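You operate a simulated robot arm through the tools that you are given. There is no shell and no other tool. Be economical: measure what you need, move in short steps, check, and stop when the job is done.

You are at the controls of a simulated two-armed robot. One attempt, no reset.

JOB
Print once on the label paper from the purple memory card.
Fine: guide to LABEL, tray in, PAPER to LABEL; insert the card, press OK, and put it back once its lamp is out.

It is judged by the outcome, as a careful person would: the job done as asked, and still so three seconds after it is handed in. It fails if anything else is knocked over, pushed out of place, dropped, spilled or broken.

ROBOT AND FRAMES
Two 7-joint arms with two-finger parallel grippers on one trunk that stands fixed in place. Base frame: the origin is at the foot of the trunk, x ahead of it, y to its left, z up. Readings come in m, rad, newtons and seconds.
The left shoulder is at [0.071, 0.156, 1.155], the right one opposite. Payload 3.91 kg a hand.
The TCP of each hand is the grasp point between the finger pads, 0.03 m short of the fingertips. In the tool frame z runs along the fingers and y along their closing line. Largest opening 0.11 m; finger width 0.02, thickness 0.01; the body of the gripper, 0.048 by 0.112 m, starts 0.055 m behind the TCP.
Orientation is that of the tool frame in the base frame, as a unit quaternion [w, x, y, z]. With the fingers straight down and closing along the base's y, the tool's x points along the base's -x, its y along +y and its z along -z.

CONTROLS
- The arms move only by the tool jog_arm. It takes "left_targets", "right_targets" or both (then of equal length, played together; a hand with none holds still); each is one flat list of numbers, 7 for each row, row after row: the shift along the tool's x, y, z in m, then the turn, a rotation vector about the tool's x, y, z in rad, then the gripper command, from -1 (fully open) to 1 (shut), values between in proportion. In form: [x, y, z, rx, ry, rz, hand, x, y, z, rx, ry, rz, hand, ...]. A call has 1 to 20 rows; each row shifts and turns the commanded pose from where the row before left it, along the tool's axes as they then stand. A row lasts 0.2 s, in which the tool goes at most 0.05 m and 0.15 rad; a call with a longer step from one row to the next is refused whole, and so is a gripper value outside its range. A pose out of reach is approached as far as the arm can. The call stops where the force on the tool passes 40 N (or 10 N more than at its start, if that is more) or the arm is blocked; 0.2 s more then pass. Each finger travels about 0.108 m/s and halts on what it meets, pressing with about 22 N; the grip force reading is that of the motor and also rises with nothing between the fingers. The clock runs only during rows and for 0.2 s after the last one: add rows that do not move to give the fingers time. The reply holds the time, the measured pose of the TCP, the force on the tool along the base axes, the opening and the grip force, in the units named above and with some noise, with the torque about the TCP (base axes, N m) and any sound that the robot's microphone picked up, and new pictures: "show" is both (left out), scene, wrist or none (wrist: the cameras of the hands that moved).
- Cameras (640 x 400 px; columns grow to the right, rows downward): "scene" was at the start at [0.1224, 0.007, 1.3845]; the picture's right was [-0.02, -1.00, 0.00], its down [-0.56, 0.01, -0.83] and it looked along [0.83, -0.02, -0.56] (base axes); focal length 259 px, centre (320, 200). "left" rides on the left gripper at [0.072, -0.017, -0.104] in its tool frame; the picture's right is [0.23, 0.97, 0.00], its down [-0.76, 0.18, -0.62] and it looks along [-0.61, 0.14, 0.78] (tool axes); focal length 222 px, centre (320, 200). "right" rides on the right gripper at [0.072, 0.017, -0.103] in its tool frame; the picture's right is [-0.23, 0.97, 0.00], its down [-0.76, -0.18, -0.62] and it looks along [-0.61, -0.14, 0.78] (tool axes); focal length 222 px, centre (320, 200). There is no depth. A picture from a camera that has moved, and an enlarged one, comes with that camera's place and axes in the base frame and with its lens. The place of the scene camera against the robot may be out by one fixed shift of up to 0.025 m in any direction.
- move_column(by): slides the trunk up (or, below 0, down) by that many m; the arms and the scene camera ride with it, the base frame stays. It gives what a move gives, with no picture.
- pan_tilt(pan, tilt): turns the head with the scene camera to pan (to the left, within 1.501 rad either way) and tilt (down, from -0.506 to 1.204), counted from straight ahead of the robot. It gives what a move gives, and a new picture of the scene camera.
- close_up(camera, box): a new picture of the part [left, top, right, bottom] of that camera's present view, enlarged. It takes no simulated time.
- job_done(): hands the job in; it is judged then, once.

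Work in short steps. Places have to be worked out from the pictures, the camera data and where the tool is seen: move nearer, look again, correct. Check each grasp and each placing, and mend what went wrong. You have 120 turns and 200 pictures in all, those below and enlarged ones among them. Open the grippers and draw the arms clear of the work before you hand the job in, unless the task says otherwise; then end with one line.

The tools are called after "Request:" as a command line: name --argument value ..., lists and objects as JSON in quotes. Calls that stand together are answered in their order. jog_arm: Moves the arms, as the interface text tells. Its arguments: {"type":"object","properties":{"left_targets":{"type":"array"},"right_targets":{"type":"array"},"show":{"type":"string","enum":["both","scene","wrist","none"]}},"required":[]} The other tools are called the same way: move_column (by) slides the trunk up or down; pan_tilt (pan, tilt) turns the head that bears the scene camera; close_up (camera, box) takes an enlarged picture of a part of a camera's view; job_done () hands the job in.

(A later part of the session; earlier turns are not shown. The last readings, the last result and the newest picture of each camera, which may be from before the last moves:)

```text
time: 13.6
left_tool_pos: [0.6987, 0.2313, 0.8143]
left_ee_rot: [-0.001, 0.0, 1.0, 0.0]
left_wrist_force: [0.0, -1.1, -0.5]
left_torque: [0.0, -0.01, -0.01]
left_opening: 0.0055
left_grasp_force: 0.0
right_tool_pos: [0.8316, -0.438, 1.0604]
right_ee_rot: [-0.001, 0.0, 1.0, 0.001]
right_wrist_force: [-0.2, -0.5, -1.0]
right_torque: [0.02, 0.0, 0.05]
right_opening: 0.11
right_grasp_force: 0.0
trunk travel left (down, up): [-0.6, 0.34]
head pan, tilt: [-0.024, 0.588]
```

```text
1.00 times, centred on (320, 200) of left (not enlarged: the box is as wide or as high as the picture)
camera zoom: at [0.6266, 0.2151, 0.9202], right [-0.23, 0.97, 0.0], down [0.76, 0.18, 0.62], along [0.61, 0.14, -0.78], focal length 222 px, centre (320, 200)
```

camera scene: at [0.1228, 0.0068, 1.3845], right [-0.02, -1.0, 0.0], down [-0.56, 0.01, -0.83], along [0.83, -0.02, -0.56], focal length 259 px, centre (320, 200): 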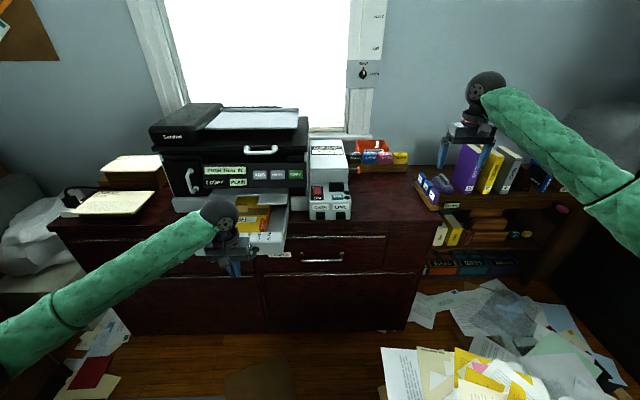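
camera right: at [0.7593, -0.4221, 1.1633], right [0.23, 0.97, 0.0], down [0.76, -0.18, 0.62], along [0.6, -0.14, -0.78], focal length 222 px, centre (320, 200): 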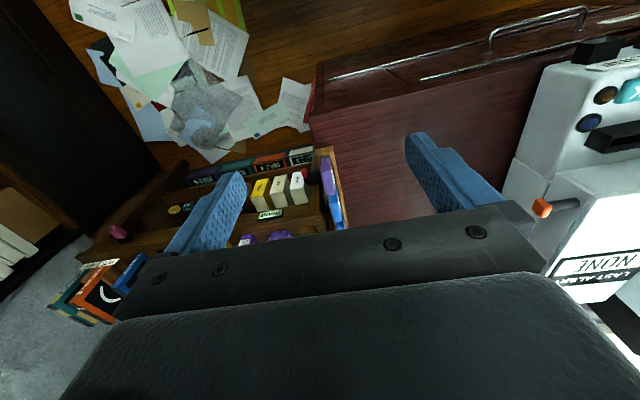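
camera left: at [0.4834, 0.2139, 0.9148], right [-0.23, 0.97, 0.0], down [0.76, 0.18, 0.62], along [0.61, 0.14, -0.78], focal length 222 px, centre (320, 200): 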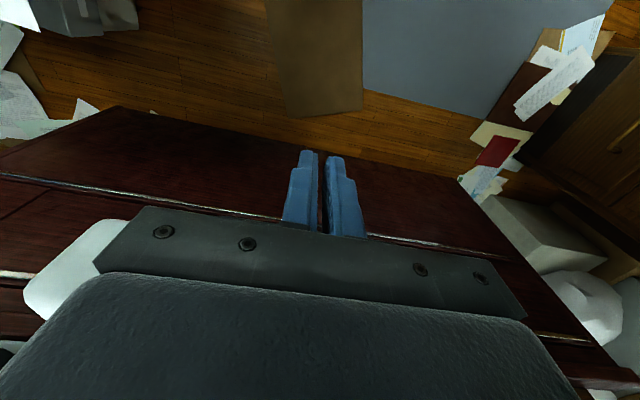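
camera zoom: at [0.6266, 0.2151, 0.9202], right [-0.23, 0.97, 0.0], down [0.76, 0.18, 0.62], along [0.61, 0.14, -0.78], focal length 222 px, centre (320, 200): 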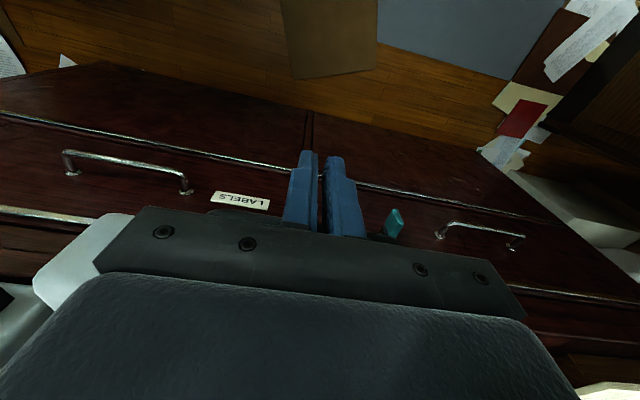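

Request:
jog_arm --left_targets '[-0.012, 0, 0, 0, 0, 0, 0.9, -0.012, 0, 0, 0, 0, 0, 0.9, -0.012, 0, 0, 0, 0, 0, 0.9, -0.012, 0, 0, 0, 0, 0, 0.9]' --show "none"

Request:
close_up --camera "scene" --box '[140, 160, 320, 290]'

```text
time: 14.6
left_tool_pos: [0.7476, 0.2328, 0.8168]
left_ee_rot: [0.0, 0.0, 1.0, 0.001]
left_wrist_force: [0.8, -0.1, -0.1]
left_torque: [-0.03, 0.01, 0.0]
left_opening: 0.0053
left_grasp_force: 0.0
right_tool_pos: [0.831, -0.4373, 1.0591]
right_ee_rot: [0.0, -0.001, 1.0, 0.0]
right_wrist_force: [0.7, -0.3, 0.1]
right_torque: [0.03, 0.0, 0.0]
right_opening: 0.1098
right_grasp_force: 0.1
trunk travel left (down, up): [-0.6, 0.34]
head pan, tilt: [-0.024, 0.588]
```

```text
3.08 times, centred on (230, 225) of scene
camera zoom: at [0.1227, 0.0069, 1.3845], right [-0.02, -1.0, 0.0], down [-0.56, 0.01, -0.83], along [0.83, -0.02, -0.56], focal length 798 px, centre (597, 123)
```

zoom: 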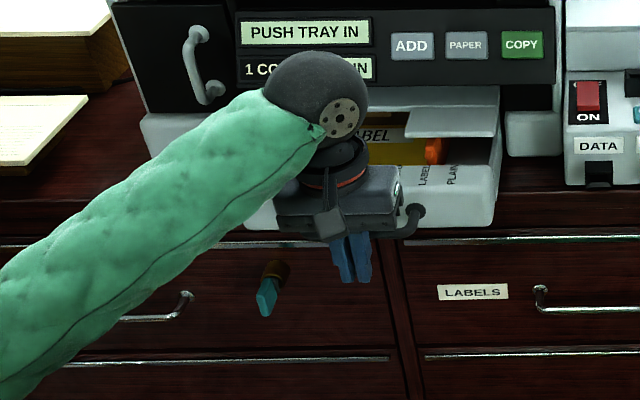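

Request:
close_up --camera "left" --box '[160, 60, 480, 260]'

```text
2.00 times, centred on (320, 160) of left
camera zoom: at [0.6756, 0.2155, 0.922], right [-0.23, 0.97, 0.0], down [0.76, 0.18, 0.62], along [0.61, 0.14, -0.78], focal length 444 px, centre (320, 280)
```

zoom: 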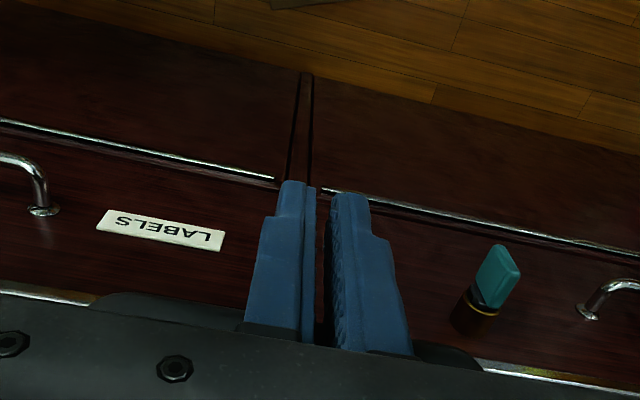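

The drawer face is at x≈0.87 and the desk top about z 0.765, so the tips at 0.787 clear it. I continue pushing.

Request:
jog_arm --left_targets '[-0.012, 0, 0, 0, 0, 0, 0.9, -0.012, 0, 0, 0, 0, 0, 0.9, -0.012, 0, 0, 0, 0, 0, 0.9, -0.012, 0, 0, 0, 0, 0, 0.9]' --show "none"

Request:
close_up --camera "scene" --box '[140, 150, 320, 280]'

```text
time: 15.4
left_tool_pos: [0.7775, 0.2318, 0.8168]
left_ee_rot: [-0.003, 0.002, 1.0, -0.001]
left_wrist_force: [-19.2, 1.4, 8.2]
left_torque: [0.03, -0.41, 0.22]
left_opening: 0.006
left_grasp_force: 0.1
right_tool_pos: [0.8304, -0.4364, 1.0608]
right_ee_rot: [0.0, 0.0, 1.0, 0.0]
right_wrist_force: [-0.2, -0.2, 0.0]
right_torque: [0.0, 0.05, 0.01]
right_opening: 0.1099
right_grasp_force: 0.1
trunk travel left (down, up): [-0.6, 0.34]
head pan, tilt: [-0.024, 0.588]
stopped in row 3 (left hand): the force on the tool passed its limit at 58 N (the readings are from after the stop); the commanded pose is now the measured one
```

```text
3.08 times, centred on (230, 215) of scene
camera zoom: at [0.1214, 0.0069, 1.3848], right [-0.02, -1.0, 0.0], down [-0.55, 0.01, -0.83], along [0.83, -0.02, -0.55], focal length 798 px, centre (597, 154)
```

zoom: 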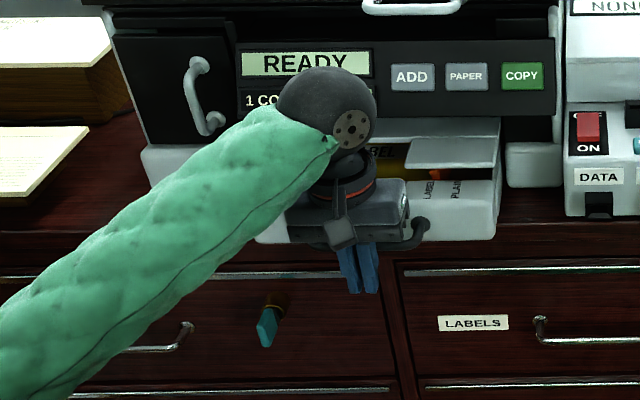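

The display reads READY: the tray is in. I back the left hand off, raise it and tilt the fingers 60° forward for pressing PAPER.

Request:
jog_arm --left_targets '[0.035, 0, 0, 0, 0, 0, 0.9, 0.04, 0, 0, 0, 0, 0, 0.9, 0.04, -0.02, 0, 0, 0, 0, 0.9, 0, -0.02, -0.04, 0, 0, 0, 0.9, 0, -0.02, -0.04, 0, 0, 0, 0.9, 0, -0.02, -0.04, 0, 0, 0, 0.9, 0, -0.01, -0.04, 0, 0, 0, 0.9, 0, 0, 0, 0, -0.15, 0, 0.9, 0, 0, 0, 0, -0.15, 0, 0.9, 0, 0, 0, 0, -0.15, 0, 0.9, 0, 0, 0, 0, -0.15, 0, 0.9, 0, 0, 0, 0, -0.15, 0, 0.9, 0, 0, 0, 0, -0.15, 0, 0.9, 0, 0, 0, 0, -0.15, 0, 0.9]' --show "both"

```text
time: 18.4
left_tool_pos: [0.6652, 0.1413, 0.9771]
left_ee_rot: [0.5, 0.003, 0.866, -0.002]
left_wrist_force: [0.4, 1.1, 0.3]
left_torque: [0.02, -0.01, 0.02]
left_opening: 0.0053
left_grasp_force: 0.0
right_tool_pos: [0.8303, -0.4371, 1.0603]
right_ee_rot: [0.0, 0.0, 1.0, -0.001]
right_wrist_force: [0.4, -0.4, 0.3]
right_torque: [0.02, 0.03, 0.0]
right_opening: 0.11
right_grasp_force: 0.1
trunk travel left (down, up): [-0.6, 0.34]
head pan, tilt: [-0.024, 0.588]
camera scene: at [0.1223, 0.0071, 1.3846], right [-0.02, -1.0, 0.0], down [-0.55, 0.01, -0.83], along [0.83, -0.02, -0.56], focal length 259 px, centre (320, 200)
camera left: at [0.5395, 0.1251, 0.9678], right [-0.11, 0.97, -0.2], down [-0.16, 0.18, 0.97], along [0.98, 0.14, 0.13], focal length 222 px, centre (320, 200)
```

scene: 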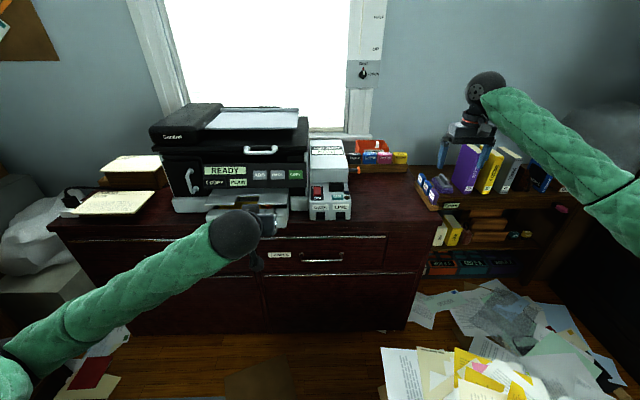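
left: 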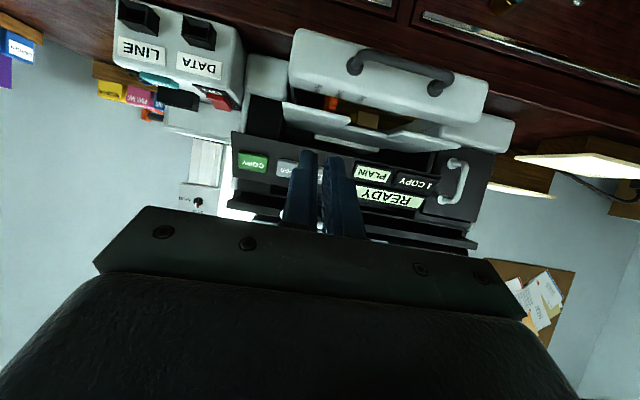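

PAPER is at about (0.92, 0.118, 0.972). I bring the tips to about 5 cm in front of it and look.

Request:
jog_arm --left_targets '[-0.0245, -0.006, 0.0364, 0, 0, 0, 1, -0.0245, -0.006, 0.0364, 0, 0, 0, 1, -0.0245, -0.006, 0.0364, 0, 0, 0, 1, -0.0245, -0.006, 0.0364, 0, 0, 0, 1]' --show "both"

Request:
close_up --camera "scene" --box '[180, 130, 340, 240]'

Request:
close_up --camera "left" --box '[200, 80, 420, 240]'

```text
time: 19.4
left_tool_pos: [0.8432, 0.1176, 0.9888]
left_ee_rot: [0.498, 0.001, 0.867, 0.001]
left_wrist_force: [-0.6, 0.0, 0.4]
left_torque: [-0.02, 0.01, -0.02]
left_opening: 0.0002
left_grasp_force: 22.2
right_tool_pos: [0.8321, -0.437, 1.06]
right_ee_rot: [0.0, 0.0, 1.0, 0.001]
right_wrist_force: [0.5, -0.4, 0.0]
right_torque: [-0.01, 0.0, -0.01]
right_opening: 0.1099
right_grasp_force: 0.1
trunk travel left (down, up): [-0.6, 0.34]
head pan, tilt: [-0.024, 0.588]
camera scene: at [0.1231, 0.0064, 1.3844], right [-0.02, -1.0, 0.0], down [-0.56, 0.01, -0.83], along [0.83, -0.02, -0.56], focal length 259 px, centre (320, 200)
camera left: at [0.718, 0.101, 0.9785], right [-0.11, 0.97, -0.19], down [-0.15, 0.18, 0.97], along [0.98, 0.14, 0.13], focal length 222 px, centre (320, 200)
```

scene: 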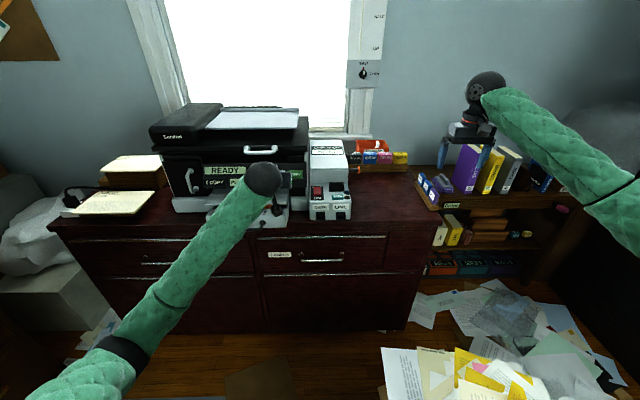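
left: 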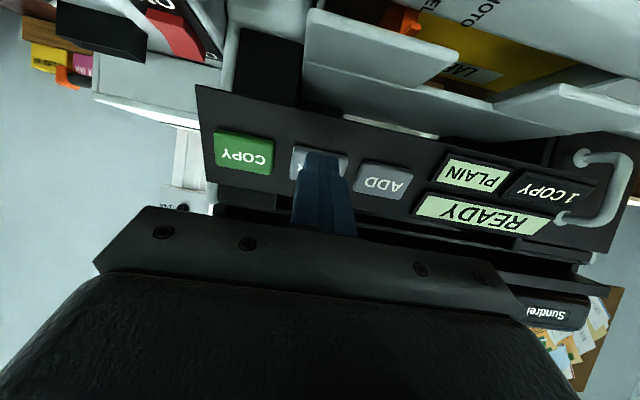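

```text
3.64 times, centred on (260, 185) of scene
camera zoom: at [0.1231, 0.0064, 1.3844], right [-0.02, -1.0, 0.0], down [-0.56, 0.01, -0.83], along [0.83, -0.02, -0.56], focal length 943 px, centre (538, 254)
```

zoom: 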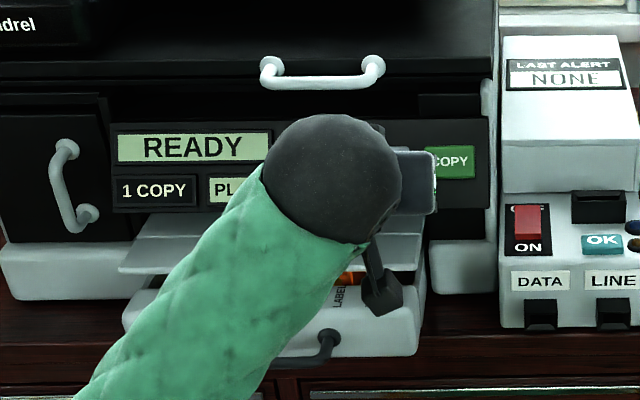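

```text
2.50 times, centred on (310, 160) of left
camera zoom: at [0.718, 0.101, 0.9785], right [-0.11, 0.97, -0.19], down [-0.15, 0.18, 0.97], along [0.98, 0.14, 0.13], focal length 555 px, centre (345, 300)
```

zoom: 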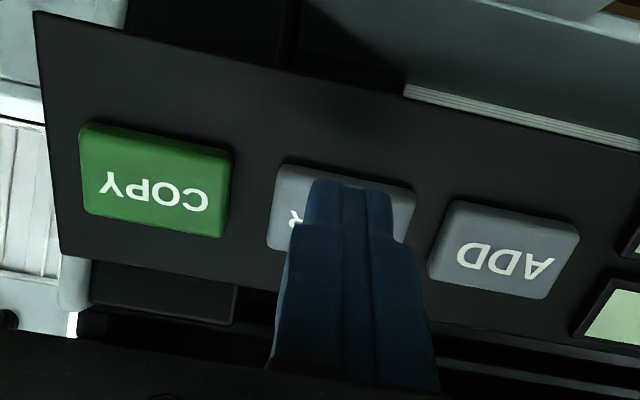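

The tips are lined up with PAPER. I creep forward in short steps and watch the force and display.

Request:
jog_arm --left_targets '[-0.003, 0, 0.0052, 0, 0, 0, 1, -0.003, 0, 0.0052, 0, 0, 0, 1, -0.003, 0, 0.0052, 0, 0, 0, 1, -0.003, 0, 0.0052, 0, 0, 0, 1, -0.003, 0, 0.0052, 0, 0, 0, 1]' --show "wrist"

```text
time: 20.6
left_tool_pos: [0.8705, 0.1185, 0.9868]
left_ee_rot: [0.499, 0.003, 0.867, -0.002]
left_wrist_force: [0.1, 0.0, -0.4]
left_torque: [0.01, -0.01, 0.01]
left_opening: 0.0001
left_grasp_force: 22.0
right_tool_pos: [0.831, -0.4376, 1.0617]
right_ee_rot: [0.0, 0.001, 1.0, 0.0]
right_wrist_force: [0.3, 0.7, 0.3]
right_torque: [0.02, -0.01, -0.02]
right_opening: 0.1101
right_grasp_force: 0.2
trunk travel left (down, up): [-0.6, 0.34]
head pan, tilt: [-0.024, 0.588]
camera left: at [0.7455, 0.1013, 0.9774], right [-0.11, 0.97, -0.2], down [-0.15, 0.18, 0.97], along [0.98, 0.14, 0.13], focal length 222 px, centre (320, 200)
```

left: 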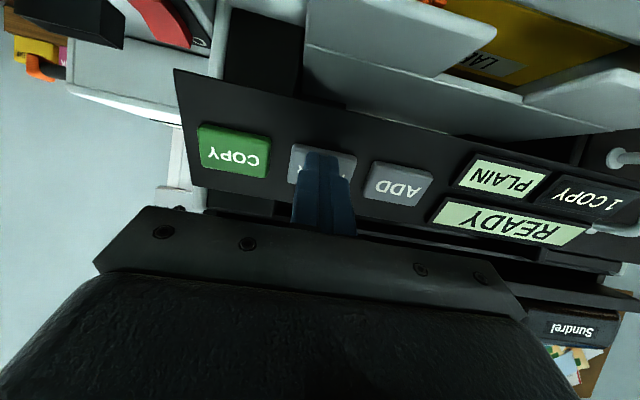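

Request:
jog_arm --left_targets '[-0.002, 0, 0.0035, 0, 0, 0, 1, -0.002, 0, 0.0035, 0, 0, 0, 1, -0.002, 0, 0.0035, 0, 0, 0, 1, -0.002, 0, 0.0035, 0, 0, 0, 1]' --show "wrist"

```text
time: 21.6
left_tool_pos: [0.8825, 0.118, 0.9893]
left_ee_rot: [0.499, 0.003, 0.866, -0.002]
left_wrist_force: [-30.5, 1.1, 3.0]
left_torque: [-0.02, 0.56, 0.08]
left_opening: 0.0002
left_grasp_force: 21.9
right_tool_pos: [0.829, -0.437, 1.0608]
right_ee_rot: [0.001, 0.0, 1.0, 0.001]
right_wrist_force: [-0.1, 0.3, 1.6]
right_torque: [0.01, -0.02, -0.02]
right_opening: 0.11
right_grasp_force: 0.1
trunk travel left (down, up): [-0.6, 0.34]
head pan, tilt: [-0.024, 0.588]
heard: click
camera left: at [0.7581, 0.1013, 0.9805], right [-0.11, 0.97, -0.2], down [-0.16, 0.18, 0.97], along [0.98, 0.14, 0.13], focal length 222 px, centre (320, 200)
```

left: 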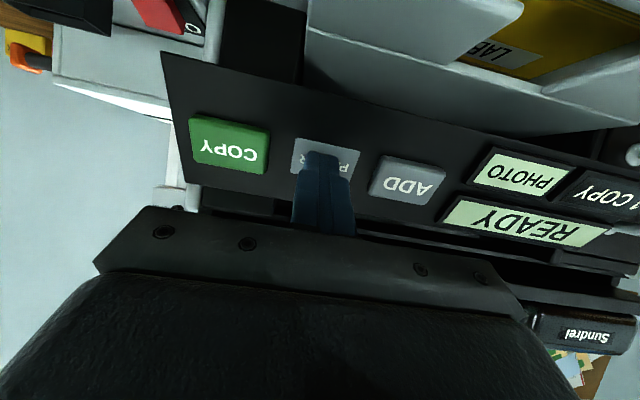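

A click, and the display went PLAIN → PHOTO. I release and press again.

Request:
jog_arm --left_targets '[0.004, 0, -0.007, 0, 0, 0, 1, 0.004, 0, -0.007, 0, 0, 0, 1, 0, 0, 0, 0, 0, 0, 1, -0.002, 0, 0.0035, 0, 0, 0, 1, -0.002, 0, 0.0035, 0, 0, 0, 1, -0.002, 0, 0.0035, 0, 0, 0, 1, -0.002, 0, 0.0035, 0, 0, 0, 1]' --show "wrist"

```text
time: 23.2
left_tool_pos: [0.8819, 0.1158, 0.9902]
left_ee_rot: [0.499, 0.003, 0.867, -0.002]
left_wrist_force: [-23.5, -1.3, 4.5]
left_torque: [-0.02, 0.45, 0.0]
left_opening: 0.0
left_grasp_force: 21.9
right_tool_pos: [0.8287, -0.4373, 1.062]
right_ee_rot: [0.0, 0.0, 1.0, 0.0]
right_wrist_force: [0.2, 0.1, 0.1]
right_torque: [-0.01, 0.03, -0.02]
right_opening: 0.1099
right_grasp_force: 0.0
trunk travel left (down, up): [-0.6, 0.34]
head pan, tilt: [-0.024, 0.588]
heard: click
camera left: at [0.7577, 0.1004, 0.9806], right [-0.11, 0.97, -0.2], down [-0.16, 0.18, 0.97], along [0.98, 0.14, 0.13], focal length 222 px, centre (320, 200)
```

left: 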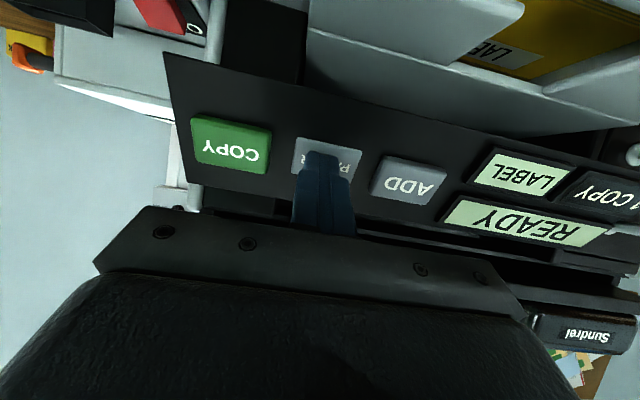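

The display now reads READY, 1 COPY, LABEL. I withdraw the left hand, and move the right hand forward a little for a better look at the purple card (about (0.95, -0.45, 0.86)).

Request:
jog_arm --left_targets '[0.02, 0, -0.035, 0, 0, 0, 1, 0.021, 0.02, -0.036, 0, 0, 0, 1, 0.021, 0.02, -0.036, 0, 0, 0, 1, 0.021, 0.02, -0.036, 0, 0, 0, 1, 0.021, 0.03, -0.033, 0, 0, 0, 1, 0.021, 0.03, -0.033, 0, 0, 0, 1]' --right_targets '[0, 0, 0, 0, 0, 0, -1, -0.02, 0, 0, 0, 0, 0, -1, -0.02, 0, 0, 0, 0, 0, -1, -0.02, 0, 0, 0, 0, 0, -1, -0.01, 0, 0, 0, 0, 0, -1, 0, 0, 0, 0, 0, 0, -1]' --show "both"

Request:
close_up --camera "right" --box '[280, 90, 380, 240]'

Request:
close_up --camera "scene" --box '[405, 160, 485, 220]'

Request:
close_up --camera "scene" --box '[295, 170, 375, 230]'

```text
time: 24.6
left_tool_pos: [0.6437, 0.237, 0.9838]
left_ee_rot: [0.499, 0.003, 0.867, -0.001]
left_wrist_force: [-0.6, 0.5, 0.1]
left_torque: [0.03, -0.02, -0.01]
left_opening: 0.0001
left_grasp_force: 21.5
right_tool_pos: [0.8983, -0.4391, 1.0634]
right_ee_rot: [0.0, 0.0, 1.0, 0.0]
right_wrist_force: [-0.1, -0.5, 0.3]
right_torque: [0.03, -0.01, 0.05]
right_opening: 0.1098
right_grasp_force: 0.0
trunk travel left (down, up): [-0.6, 0.34]
head pan, tilt: [-0.024, 0.588]
camera scene: at [0.1213, 0.0074, 1.3847], right [-0.03, -1.0, 0.0], down [-0.55, 0.01, -0.83], along [0.83, -0.02, -0.55], focal length 259 px, centre (320, 200)
camera right: at [0.8258, -0.4214, 1.1668], right [0.23, 0.97, 0.0], down [0.76, -0.18, 0.62], along [0.61, -0.14, -0.78], focal length 222 px, centre (320, 200)
camera left: at [0.5189, 0.2212, 0.9748], right [-0.11, 0.97, -0.2], down [-0.15, 0.18, 0.97], along [0.98, 0.14, 0.13], focal length 222 px, centre (320, 200)
```

scene: 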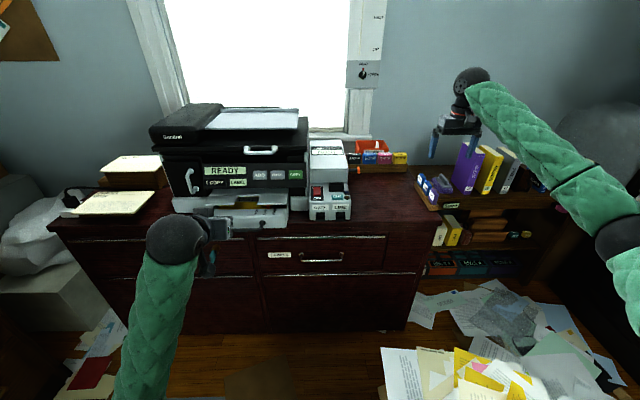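
right: 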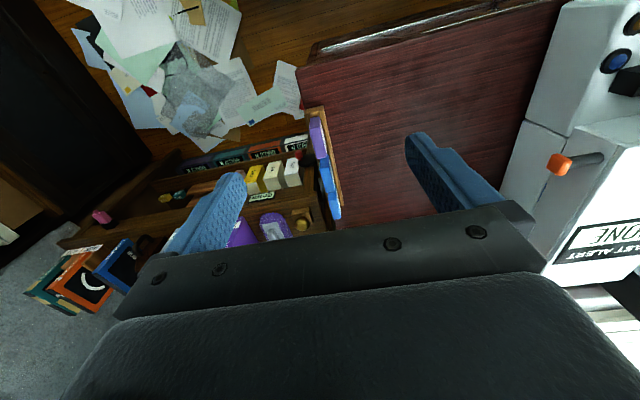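
left: 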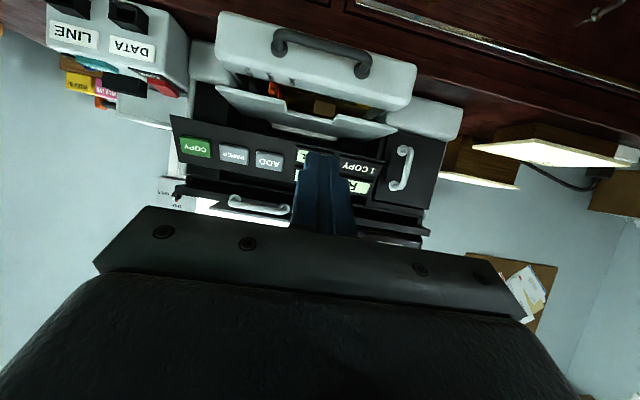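

```text
2.67 times, centred on (330, 165) of right
camera zoom: at [0.8258, -0.4214, 1.1668], right [0.23, 0.97, 0.0], down [0.76, -0.18, 0.62], along [0.61, -0.14, -0.78], focal length 592 px, centre (293, 293)
```

zoom: 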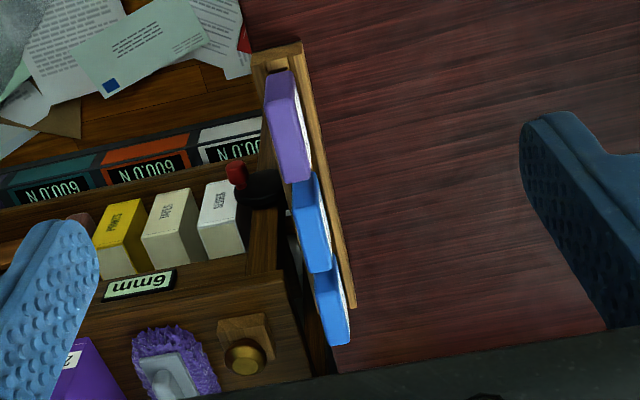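

```text
6.67 times, centred on (445, 190) of scene
camera zoom: at [0.1213, 0.0074, 1.3847], right [-0.03, -1.0, 0.0], down [-0.55, 0.01, -0.83], along [0.83, -0.02, -0.55], focal length 1728 px, centre (-513, 267)
```

zoom: 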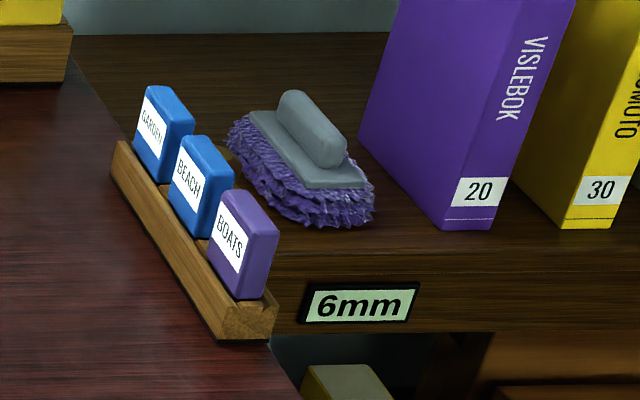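

```text
6.67 times, centred on (335, 200) of scene
camera zoom: at [0.1213, 0.0074, 1.3847], right [-0.03, -1.0, 0.0], down [-0.55, 0.01, -0.83], along [0.83, -0.02, -0.55], focal length 1728 px, centre (220, 200)
```

zoom: 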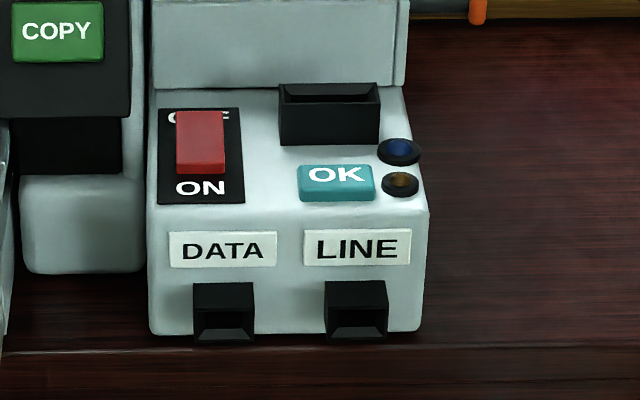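

The cards stand in the rack with thickness along y, and the card slot is a black mouth open upwards on the sloped panel, wide along y. I take the right hand over the unit to see the slot, OK button and lamps from above.

Request:
jog_arm --right_targets '[0.006, 0.044, 0, 0, 0, 0, -1, 0.006, 0.044, 0, 0, 0, 0, -1, 0, 0.045, 0, 0, 0, 0, -1, 0, 0.045, 0, 0, 0, 0, -1, 0, 0.045, 0, 0, 0, 0, -1, 0, 0.045, 0, 0, 0, 0, -1, 0, 0.045, 0, 0, 0, 0, -1]' --show "wrist"

Request:
close_up --camera "right" --box '[260, 80, 420, 230]'

```text
time: 26.2
left_tool_pos: [0.6464, 0.2376, 0.9819]
left_ee_rot: [0.498, 0.003, 0.867, -0.002]
left_wrist_force: [-0.5, 0.2, 0.6]
left_torque: [0.0, 0.02, 0.01]
left_opening: 0.0
left_grasp_force: 21.6
right_tool_pos: [0.8871, -0.1251, 1.0572]
right_ee_rot: [0.0, 0.001, 1.0, -0.001]
right_wrist_force: [0.4, 0.7, -0.2]
right_torque: [-0.02, 0.02, -0.05]
right_opening: 0.1099
right_grasp_force: 0.0
trunk travel left (down, up): [-0.6, 0.34]
head pan, tilt: [-0.024, 0.588]
camera right: at [0.814, -0.1084, 1.1622], right [0.23, 0.97, 0.0], down [0.76, -0.18, 0.62], along [0.61, -0.14, -0.78], focal length 222 px, centre (320, 200)
```

right: 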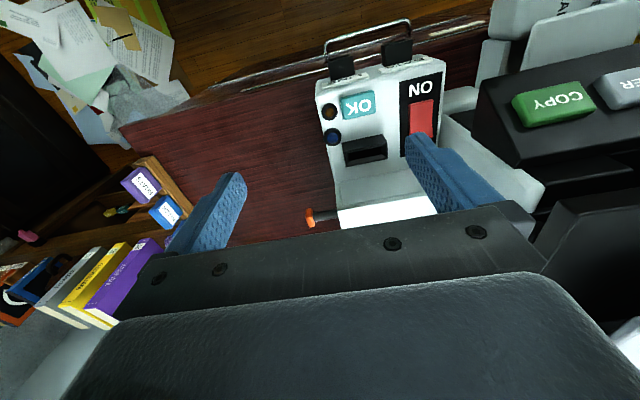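

```text
2.67 times, centred on (340, 155) of right
camera zoom: at [0.814, -0.1084, 1.1622], right [0.23, 0.97, 0.0], down [0.76, -0.18, 0.62], along [0.61, -0.14, -0.78], focal length 592 px, centre (267, 320)
```

zoom: 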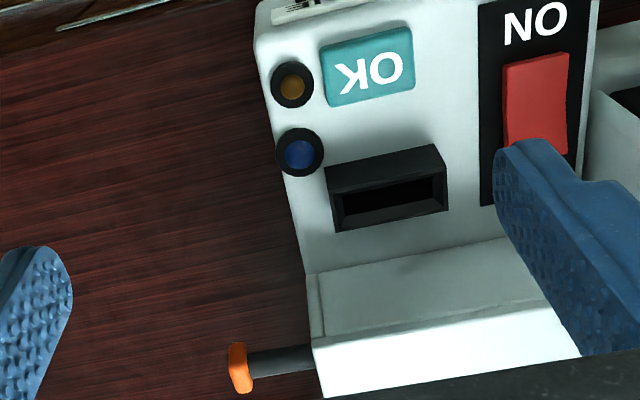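

Triangulated: slot mouth centre (0.959, -0.079, 0.905), OK (0.897, -0.082, 0.895) on a roughly level panel, rear box from x≈0.99. I test reach above the slot with the hand yawed 90°, as the insertion needs.

Request:
jog_arm --right_targets '[0, 0, 0, 0, 0, -0.143, -0.6, 0, 0, 0, 0, 0, -0.143, -0.6, 0, 0, 0, 0, 0, -0.143, -0.6, 0, 0, 0, 0, 0, -0.143, -0.6, 0, 0, 0, 0, 0, -0.143, -0.6, 0, 0, 0, 0, 0, -0.143, -0.6, 0, 0, 0, 0, 0, -0.143, -0.6, 0, 0, 0, 0, 0, -0.143, -0.6, 0, 0, 0, 0, 0, -0.143, -0.6, 0, 0, 0, 0, 0, -0.143, -0.6, 0, 0, 0, 0, 0, -0.141, -0.6, -0.023, -0.036, 0, 0, 0, 0, -0.6, -0.023, -0.036, 0, 0, 0, 0, -0.6]' --show "both"

Request:
close_up --camera "right" --box '[220, 70, 420, 230]'

```text
time: 29.0
left_tool_pos: [0.6455, 0.2354, 0.9836]
left_ee_rot: [0.499, 0.003, 0.867, -0.002]
left_wrist_force: [0.3, -0.3, -0.7]
left_torque: [-0.02, 0.04, 0.0]
left_opening: 0.0
left_grasp_force: 21.8
right_tool_pos: [0.9626, -0.0778, 1.0615]
right_ee_rot: [0.0, -0.707, 0.707, 0.001]
right_wrist_force: [0.7, -0.3, -0.5]
right_torque: [0.0, -0.01, 0.01]
right_opening: 0.0881
right_grasp_force: 0.0
trunk travel left (down, up): [-0.6, 0.34]
head pan, tilt: [-0.024, 0.588]
camera scene: at [0.1223, 0.0074, 1.3845], right [-0.03, -1.0, 0.0], down [-0.56, 0.01, -0.83], along [0.83, -0.02, -0.56], focal length 259 px, centre (320, 200)
camera right: at [0.9451, -0.1506, 1.165], right [-0.97, 0.23, 0.0], down [0.18, 0.76, 0.62], along [0.14, 0.61, -0.78], focal length 222 px, centre (320, 200)
```

scene: 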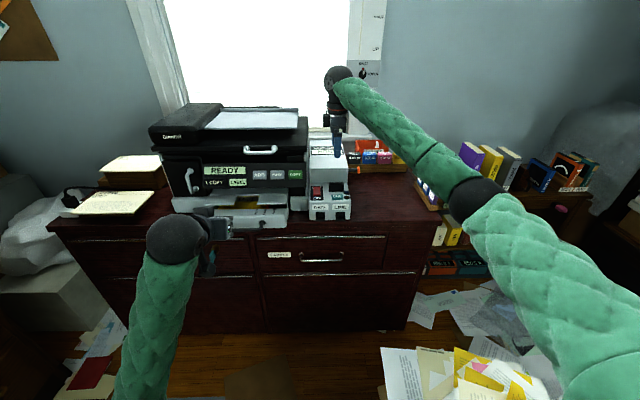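
right: 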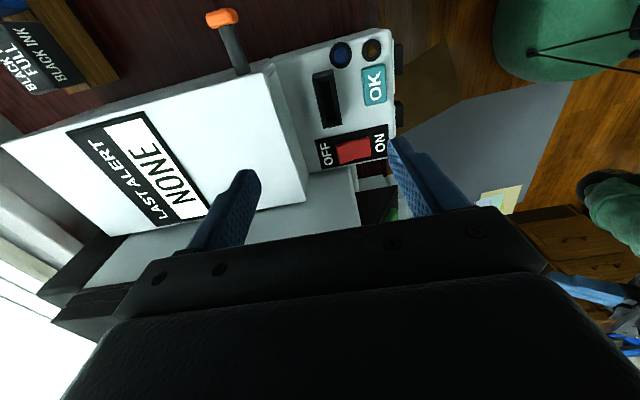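

```text
2.50 times, centred on (320, 150) of right
camera zoom: at [0.9451, -0.1506, 1.165], right [-0.97, 0.23, 0.0], down [0.18, 0.76, 0.62], along [0.14, 0.61, -0.78], focal length 555 px, centre (320, 325)
```

zoom: 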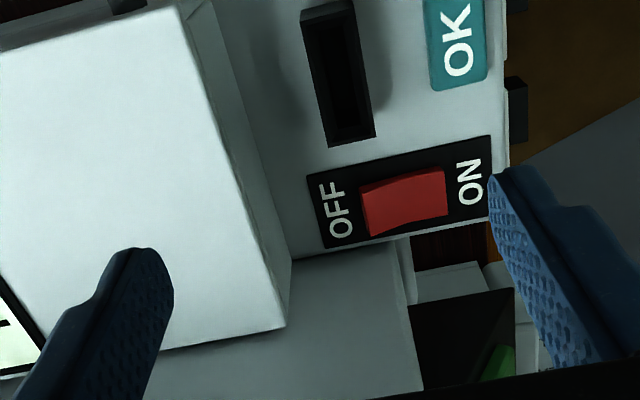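

Reach is fine there, and the slot centre comes out at (0.955, -0.082). Now I return to the rack: move right, undo the yaw and tilt the fingers 26° forward for the extra reach.

Request:
jog_arm --right_targets '[0.045, 0.015, 0, 0, 0, 0, -0.6, 0.045, 0.015, 0, 0, 0, 0, -0.6, 0.045, 0.015, 0, 0, 0, 0, -0.6, 0.045, 0.015, 0, 0, 0, 0, -0.6, 0.045, 0, 0, 0, 0, 0, -0.6, 0.045, 0, 0, 0, 0, 0, -0.6, 0, 0, 0, 0, 0, 0.143, -0.6, 0, 0, 0, 0, 0, 0.143, -0.6, 0, 0, 0, 0, 0, 0.143, -0.6, 0, 0, 0, 0, 0, 0.143, -0.6, 0, 0, 0, 0, 0, 0.143, -0.6, 0, 0, 0, 0, 0, 0.143, -0.6, 0, 0, 0, 0, 0, 0.143, -0.6, 0, 0, 0, 0, 0, 0.143, -0.6, 0, 0, 0, 0, 0, 0.143, -0.6, 0, 0, 0, 0, 0, 0.143, -0.6, 0, 0, 0, 0, 0, 0.141, -0.6, 0, 0, 0, 0, -0.15, 0, -0.6, 0, 0, 0, 0, -0.15, 0, -0.6, 0, 0, 0, 0, -0.15, 0, -0.6]' --show "wrist"

```text
time: 33.2
left_tool_pos: [0.6451, 0.2365, 0.9853]
left_ee_rot: [0.499, 0.002, 0.867, 0.0]
left_wrist_force: [0.4, 0.3, 0.7]
left_torque: [0.0, -0.02, -0.04]
left_opening: 0.0
left_grasp_force: 21.7
right_tool_pos: [0.9005, -0.3488, 1.0618]
right_ee_rot: [0.224, 0.0, 0.975, 0.0]
right_wrist_force: [-0.5, -0.4, 0.9]
right_torque: [0.01, -0.01, 0.01]
right_opening: 0.088
right_grasp_force: 0.1
trunk travel left (down, up): [-0.6, 0.34]
head pan, tilt: [-0.024, 0.588]
camera right: at [0.79, -0.3327, 1.1227], right [0.2, 0.97, 0.1], down [0.41, -0.18, 0.89], along [0.89, -0.14, -0.44], focal length 222 px, centre (320, 200)
```

right: 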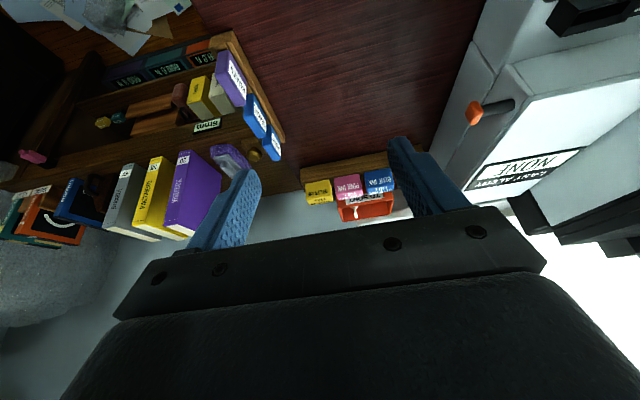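

Request:
close_up --camera "right" --box '[190, 30, 300, 170]'

```text
2.86 times, centred on (245, 100) of right
camera zoom: at [0.79, -0.3327, 1.1227], right [0.2, 0.97, 0.1], down [0.41, -0.18, 0.89], along [0.89, -0.14, -0.44], focal length 635 px, centre (534, 486)
```

zoom: 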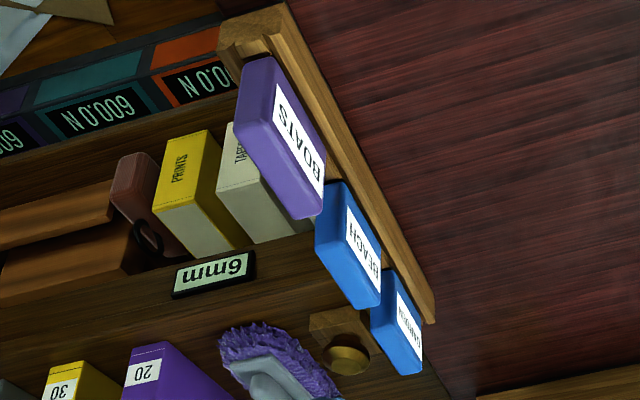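

The purple card spans x 0.933–0.977, y≈-0.4525, top z≈0.874. I move to above it (z 0.96) with about 5 cm opening and check the alignment.

Request:
jog_arm --right_targets '[0.0006, -0.026, 0.0275, 0, 0, 0, 0.1, 0.0006, -0.026, 0.0275, 0, 0, 0, 0.1, 0.0006, -0.026, 0.0275, 0, 0, 0, 0.1, 0.0006, -0.026, 0.0275, 0, 0, 0, 0.1]' --show "both"

Request:
close_up --camera "right" --box '[260, 80, 380, 220]'

Request:
close_up --camera "scene" --box '[405, 140, 485, 220]'

```text
time: 34.2
left_tool_pos: [0.645, 0.2373, 0.9821]
left_ee_rot: [0.498, 0.002, 0.867, -0.001]
left_wrist_force: [0.1, -0.7, 0.0]
left_torque: [-0.02, -0.02, -0.01]
left_opening: 0.0
left_grasp_force: 22.1
right_tool_pos: [0.944, -0.4541, 0.9585]
right_ee_rot: [0.222, 0.0, 0.975, 0.0]
right_wrist_force: [-0.5, -0.9, -0.6]
right_torque: [0.03, 0.0, 0.0]
right_opening: 0.0494
right_grasp_force: 0.1
trunk travel left (down, up): [-0.6, 0.34]
head pan, tilt: [-0.024, 0.588]
camera scene: at [0.1228, 0.0063, 1.3845], right [-0.02, -1.0, 0.0], down [-0.56, 0.01, -0.83], along [0.83, -0.02, -0.56], focal length 259 px, centre (320, 200)
camera right: at [0.8336, -0.4378, 1.02], right [0.2, 0.97, 0.1], down [0.42, -0.18, 0.89], along [0.89, -0.14, -0.44], focal length 222 px, centre (320, 200)
```

scene: 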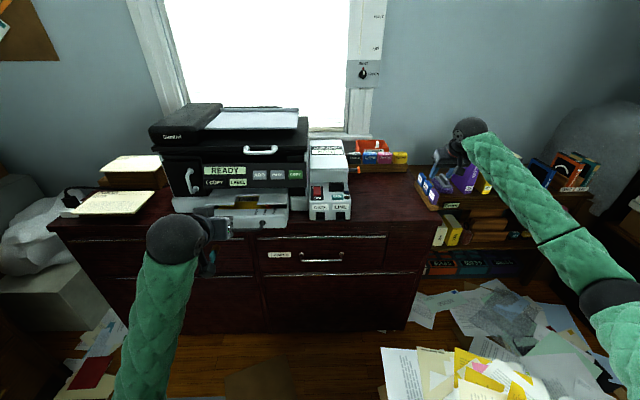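
right: 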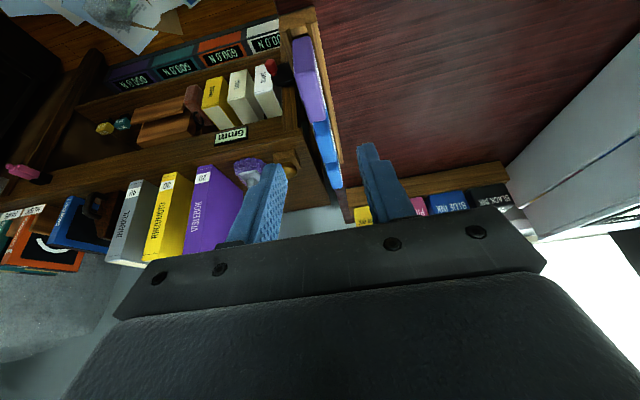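

```text
2.86 times, centred on (320, 150) of right
camera zoom: at [0.8336, -0.4378, 1.02], right [0.2, 0.97, 0.1], down [0.42, -0.18, 0.89], along [0.89, -0.14, -0.44], focal length 635 px, centre (320, 343)
```

zoom: 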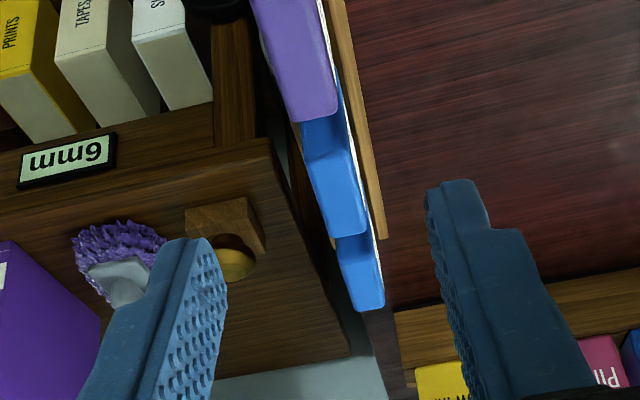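

```text
5.00 times, centred on (445, 180) of scene
camera zoom: at [0.1228, 0.0063, 1.3845], right [-0.02, -1.0, 0.0], down [-0.56, 0.01, -0.83], along [0.83, -0.02, -0.56], focal length 1296 px, centre (-305, 300)
```

zoom: 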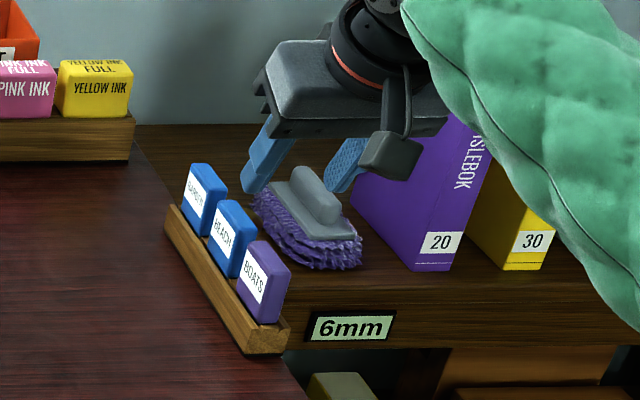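

Refined: card centre (0.957, -0.4545), top z 0.870; the hand is lined up. I lower so the tips reach z≈0.848, then close.

Request:
jog_arm --right_targets '[0.0084, 0, 0.0192, 0, 0, 0, 0.1, 0.0084, 0, 0.0192, 0, 0, 0, 0.1, 0.0084, 0, 0.0192, 0, 0, 0, 0.1, 0.0084, 0, 0.0192, 0, 0, 0, 0.1]' --show "wrist"

Request:
close_up --camera "scene" --box '[405, 140, 485, 220]'

```text
time: 35.2
left_tool_pos: [0.6451, 0.2368, 0.9841]
left_ee_rot: [0.498, 0.002, 0.867, 0.0]
left_wrist_force: [-0.3, -0.4, 0.6]
left_torque: [0.01, 0.02, -0.02]
left_opening: 0.0001
left_grasp_force: 22.2
right_tool_pos: [0.9477, -0.4532, 0.8759]
right_ee_rot: [0.223, 0.0, 0.975, 0.0]
right_wrist_force: [-0.4, 0.2, -0.3]
right_torque: [-0.01, 0.0, -0.03]
right_opening: 0.0497
right_grasp_force: 0.1
trunk travel left (down, up): [-0.6, 0.34]
head pan, tilt: [-0.024, 0.588]
camera right: at [0.8374, -0.4363, 0.9379], right [0.2, 0.97, 0.1], down [0.42, -0.18, 0.89], along [0.89, -0.14, -0.44], focal length 222 px, centre (320, 200)
```

right: 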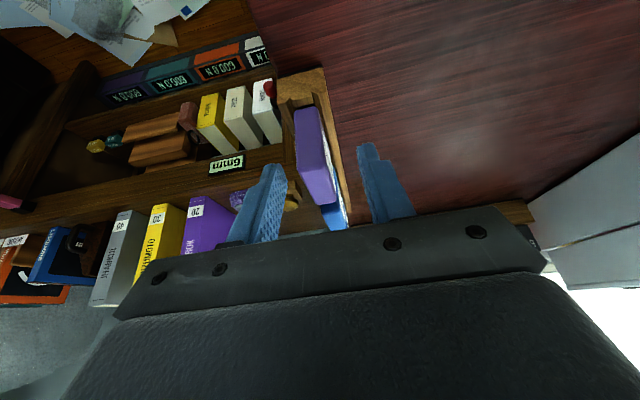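

```text
5.00 times, centred on (445, 180) of scene
camera zoom: at [0.1226, 0.0069, 1.3845], right [-0.02, -1.0, 0.0], down [-0.56, 0.01, -0.83], along [0.83, -0.02, -0.56], focal length 1296 px, centre (-305, 300)
```

zoom: 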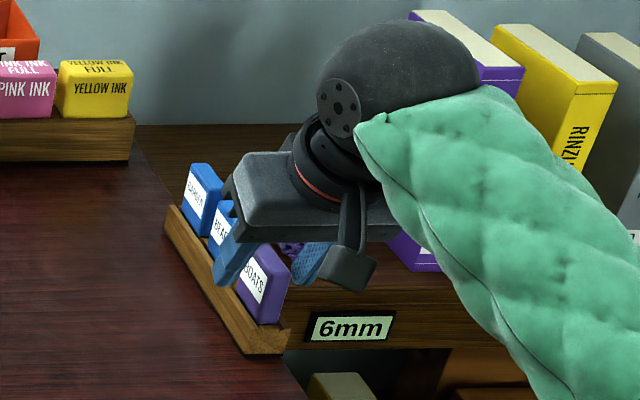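

The card is between the fingers. I close on it.

Request:
jog_arm --right_targets '[0, 0, 0, 0, 0, 0, 1, 0, 0, 0, 0, 0, 0, 1, 0, 0, 0, 0, 0, 0, 1]' --show "wrist"

Request:
close_up --camera "right" --box '[260, 80, 400, 230]'

```text
time: 36.0
left_tool_pos: [0.6443, 0.2364, 0.9838]
left_ee_rot: [0.499, 0.001, 0.867, 0.0]
left_wrist_force: [0.1, -0.4, 1.1]
left_torque: [0.02, 0.0, 0.0]
left_opening: 0.0
left_grasp_force: 22.2
right_tool_pos: [0.9469, -0.4527, 0.8761]
right_ee_rot: [0.222, 0.0, 0.975, 0.0]
right_wrist_force: [0.1, -2.2, 1.8]
right_torque: [-0.1, -0.05, -0.03]
right_opening: 0.0148
right_grasp_force: 22.2
trunk travel left (down, up): [-0.6, 0.34]
head pan, tilt: [-0.024, 0.588]
camera right: at [0.837, -0.4364, 0.9382], right [0.2, 0.97, 0.1], down [0.42, -0.18, 0.89], along [0.89, -0.14, -0.44], focal length 222 px, centre (320, 200)
```

right: 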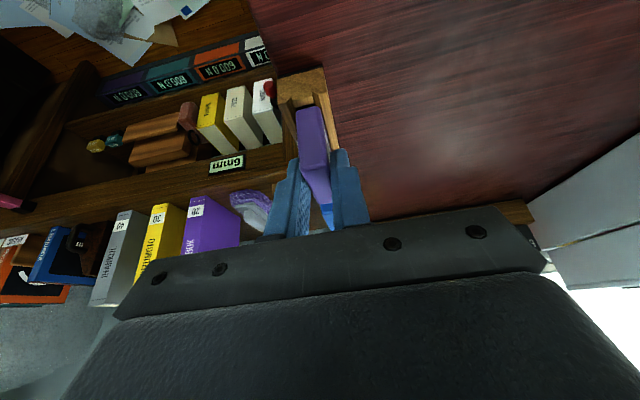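

```text
2.67 times, centred on (330, 155) of right
camera zoom: at [0.837, -0.4364, 0.9382], right [0.2, 0.97, 0.1], down [0.42, -0.18, 0.89], along [0.89, -0.14, -0.44], focal length 592 px, centre (293, 320)
```

zoom: 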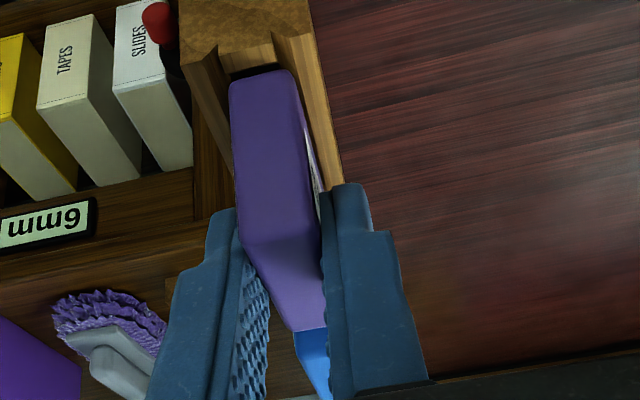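

Card gripped (opening 0.0148, force steady). I lift it straight up 15 cm.

Request:
jog_arm --right_targets '[-0.0054, 0, -0.01125, 0, 0, 0, 1, -0.0109, 0, -0.0225, 0, 0, 0, 1, -0.0163, 0, -0.03375, 0, 0, 0, 1, -0.0163, 0, -0.03375, 0, 0, 0, 1, -0.0163, 0, -0.03375, 0, 0, 0, 1]' --show "both"

Request:
close_up --camera "right" --box '[240, 80, 400, 240]'

Request:
close_up --camera "scene" --box '[405, 120, 485, 220]'

```text
time: 37.2
left_tool_pos: [0.6449, 0.2365, 0.9838]
left_ee_rot: [0.499, 0.003, 0.867, -0.002]
left_wrist_force: [0.1, -0.1, 0.0]
left_torque: [0.01, -0.01, -0.02]
left_opening: 0.0001
left_grasp_force: 21.8
right_tool_pos: [0.9525, -0.4507, 1.0264]
right_ee_rot: [0.222, 0.0, 0.975, 0.0]
right_wrist_force: [0.5, 0.1, 0.4]
right_torque: [0.0, 0.0, 0.01]
right_opening: 0.0148
right_grasp_force: 22.0
trunk travel left (down, up): [-0.6, 0.34]
head pan, tilt: [-0.024, 0.588]
camera scene: at [0.1219, 0.0074, 1.3845], right [-0.02, -1.0, 0.0], down [-0.55, 0.01, -0.83], along [0.83, -0.02, -0.55], focal length 259 px, centre (320, 200)
camera right: at [0.8414, -0.4351, 1.0891], right [0.21, 0.97, 0.1], down [0.42, -0.18, 0.89], along [0.89, -0.14, -0.44], focal length 222 px, centre (320, 200)
```

scene: 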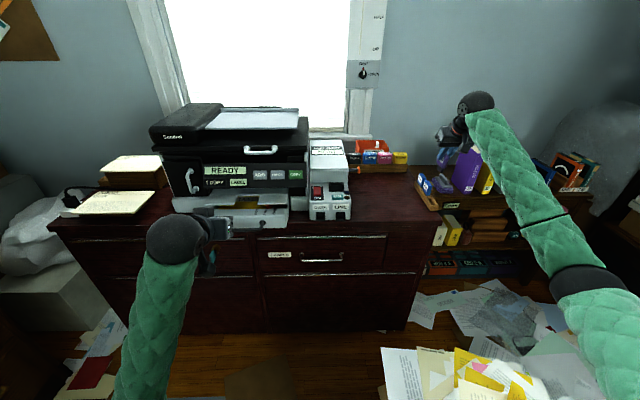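
right: 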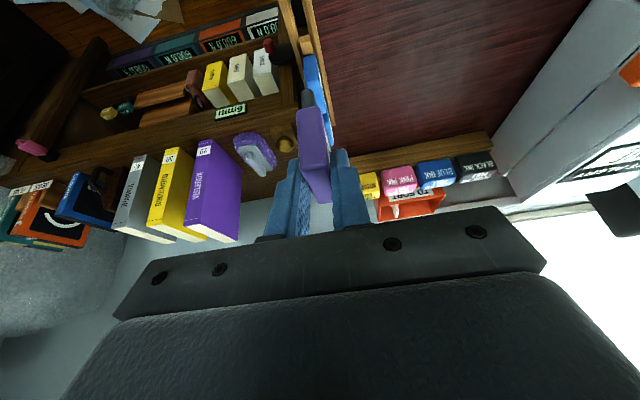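

```text
2.50 times, centred on (320, 160) of right
camera zoom: at [0.8414, -0.4351, 1.0891], right [0.21, 0.97, 0.1], down [0.42, -0.18, 0.89], along [0.89, -0.14, -0.44], focal length 555 px, centre (320, 300)
```

zoom: 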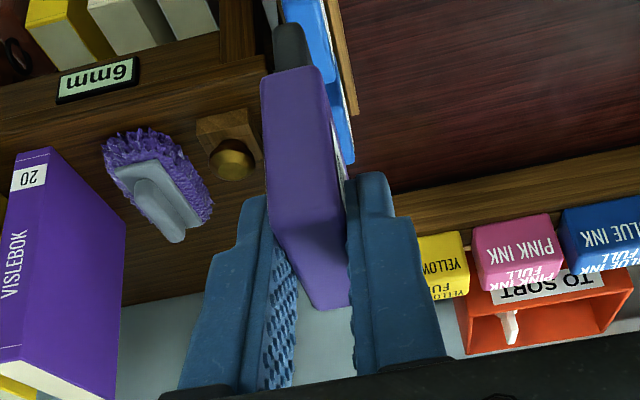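

```text
4.00 times, centred on (445, 170) of scene
camera zoom: at [0.1219, 0.0074, 1.3845], right [-0.02, -1.0, 0.0], down [-0.55, 0.01, -0.83], along [0.83, -0.02, -0.55], focal length 1037 px, centre (-180, 320)
```

zoom: 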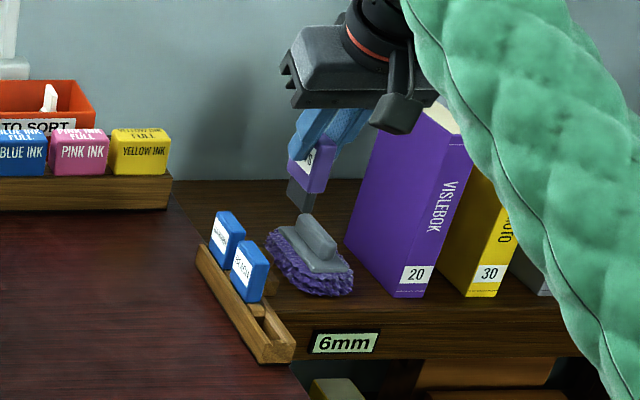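

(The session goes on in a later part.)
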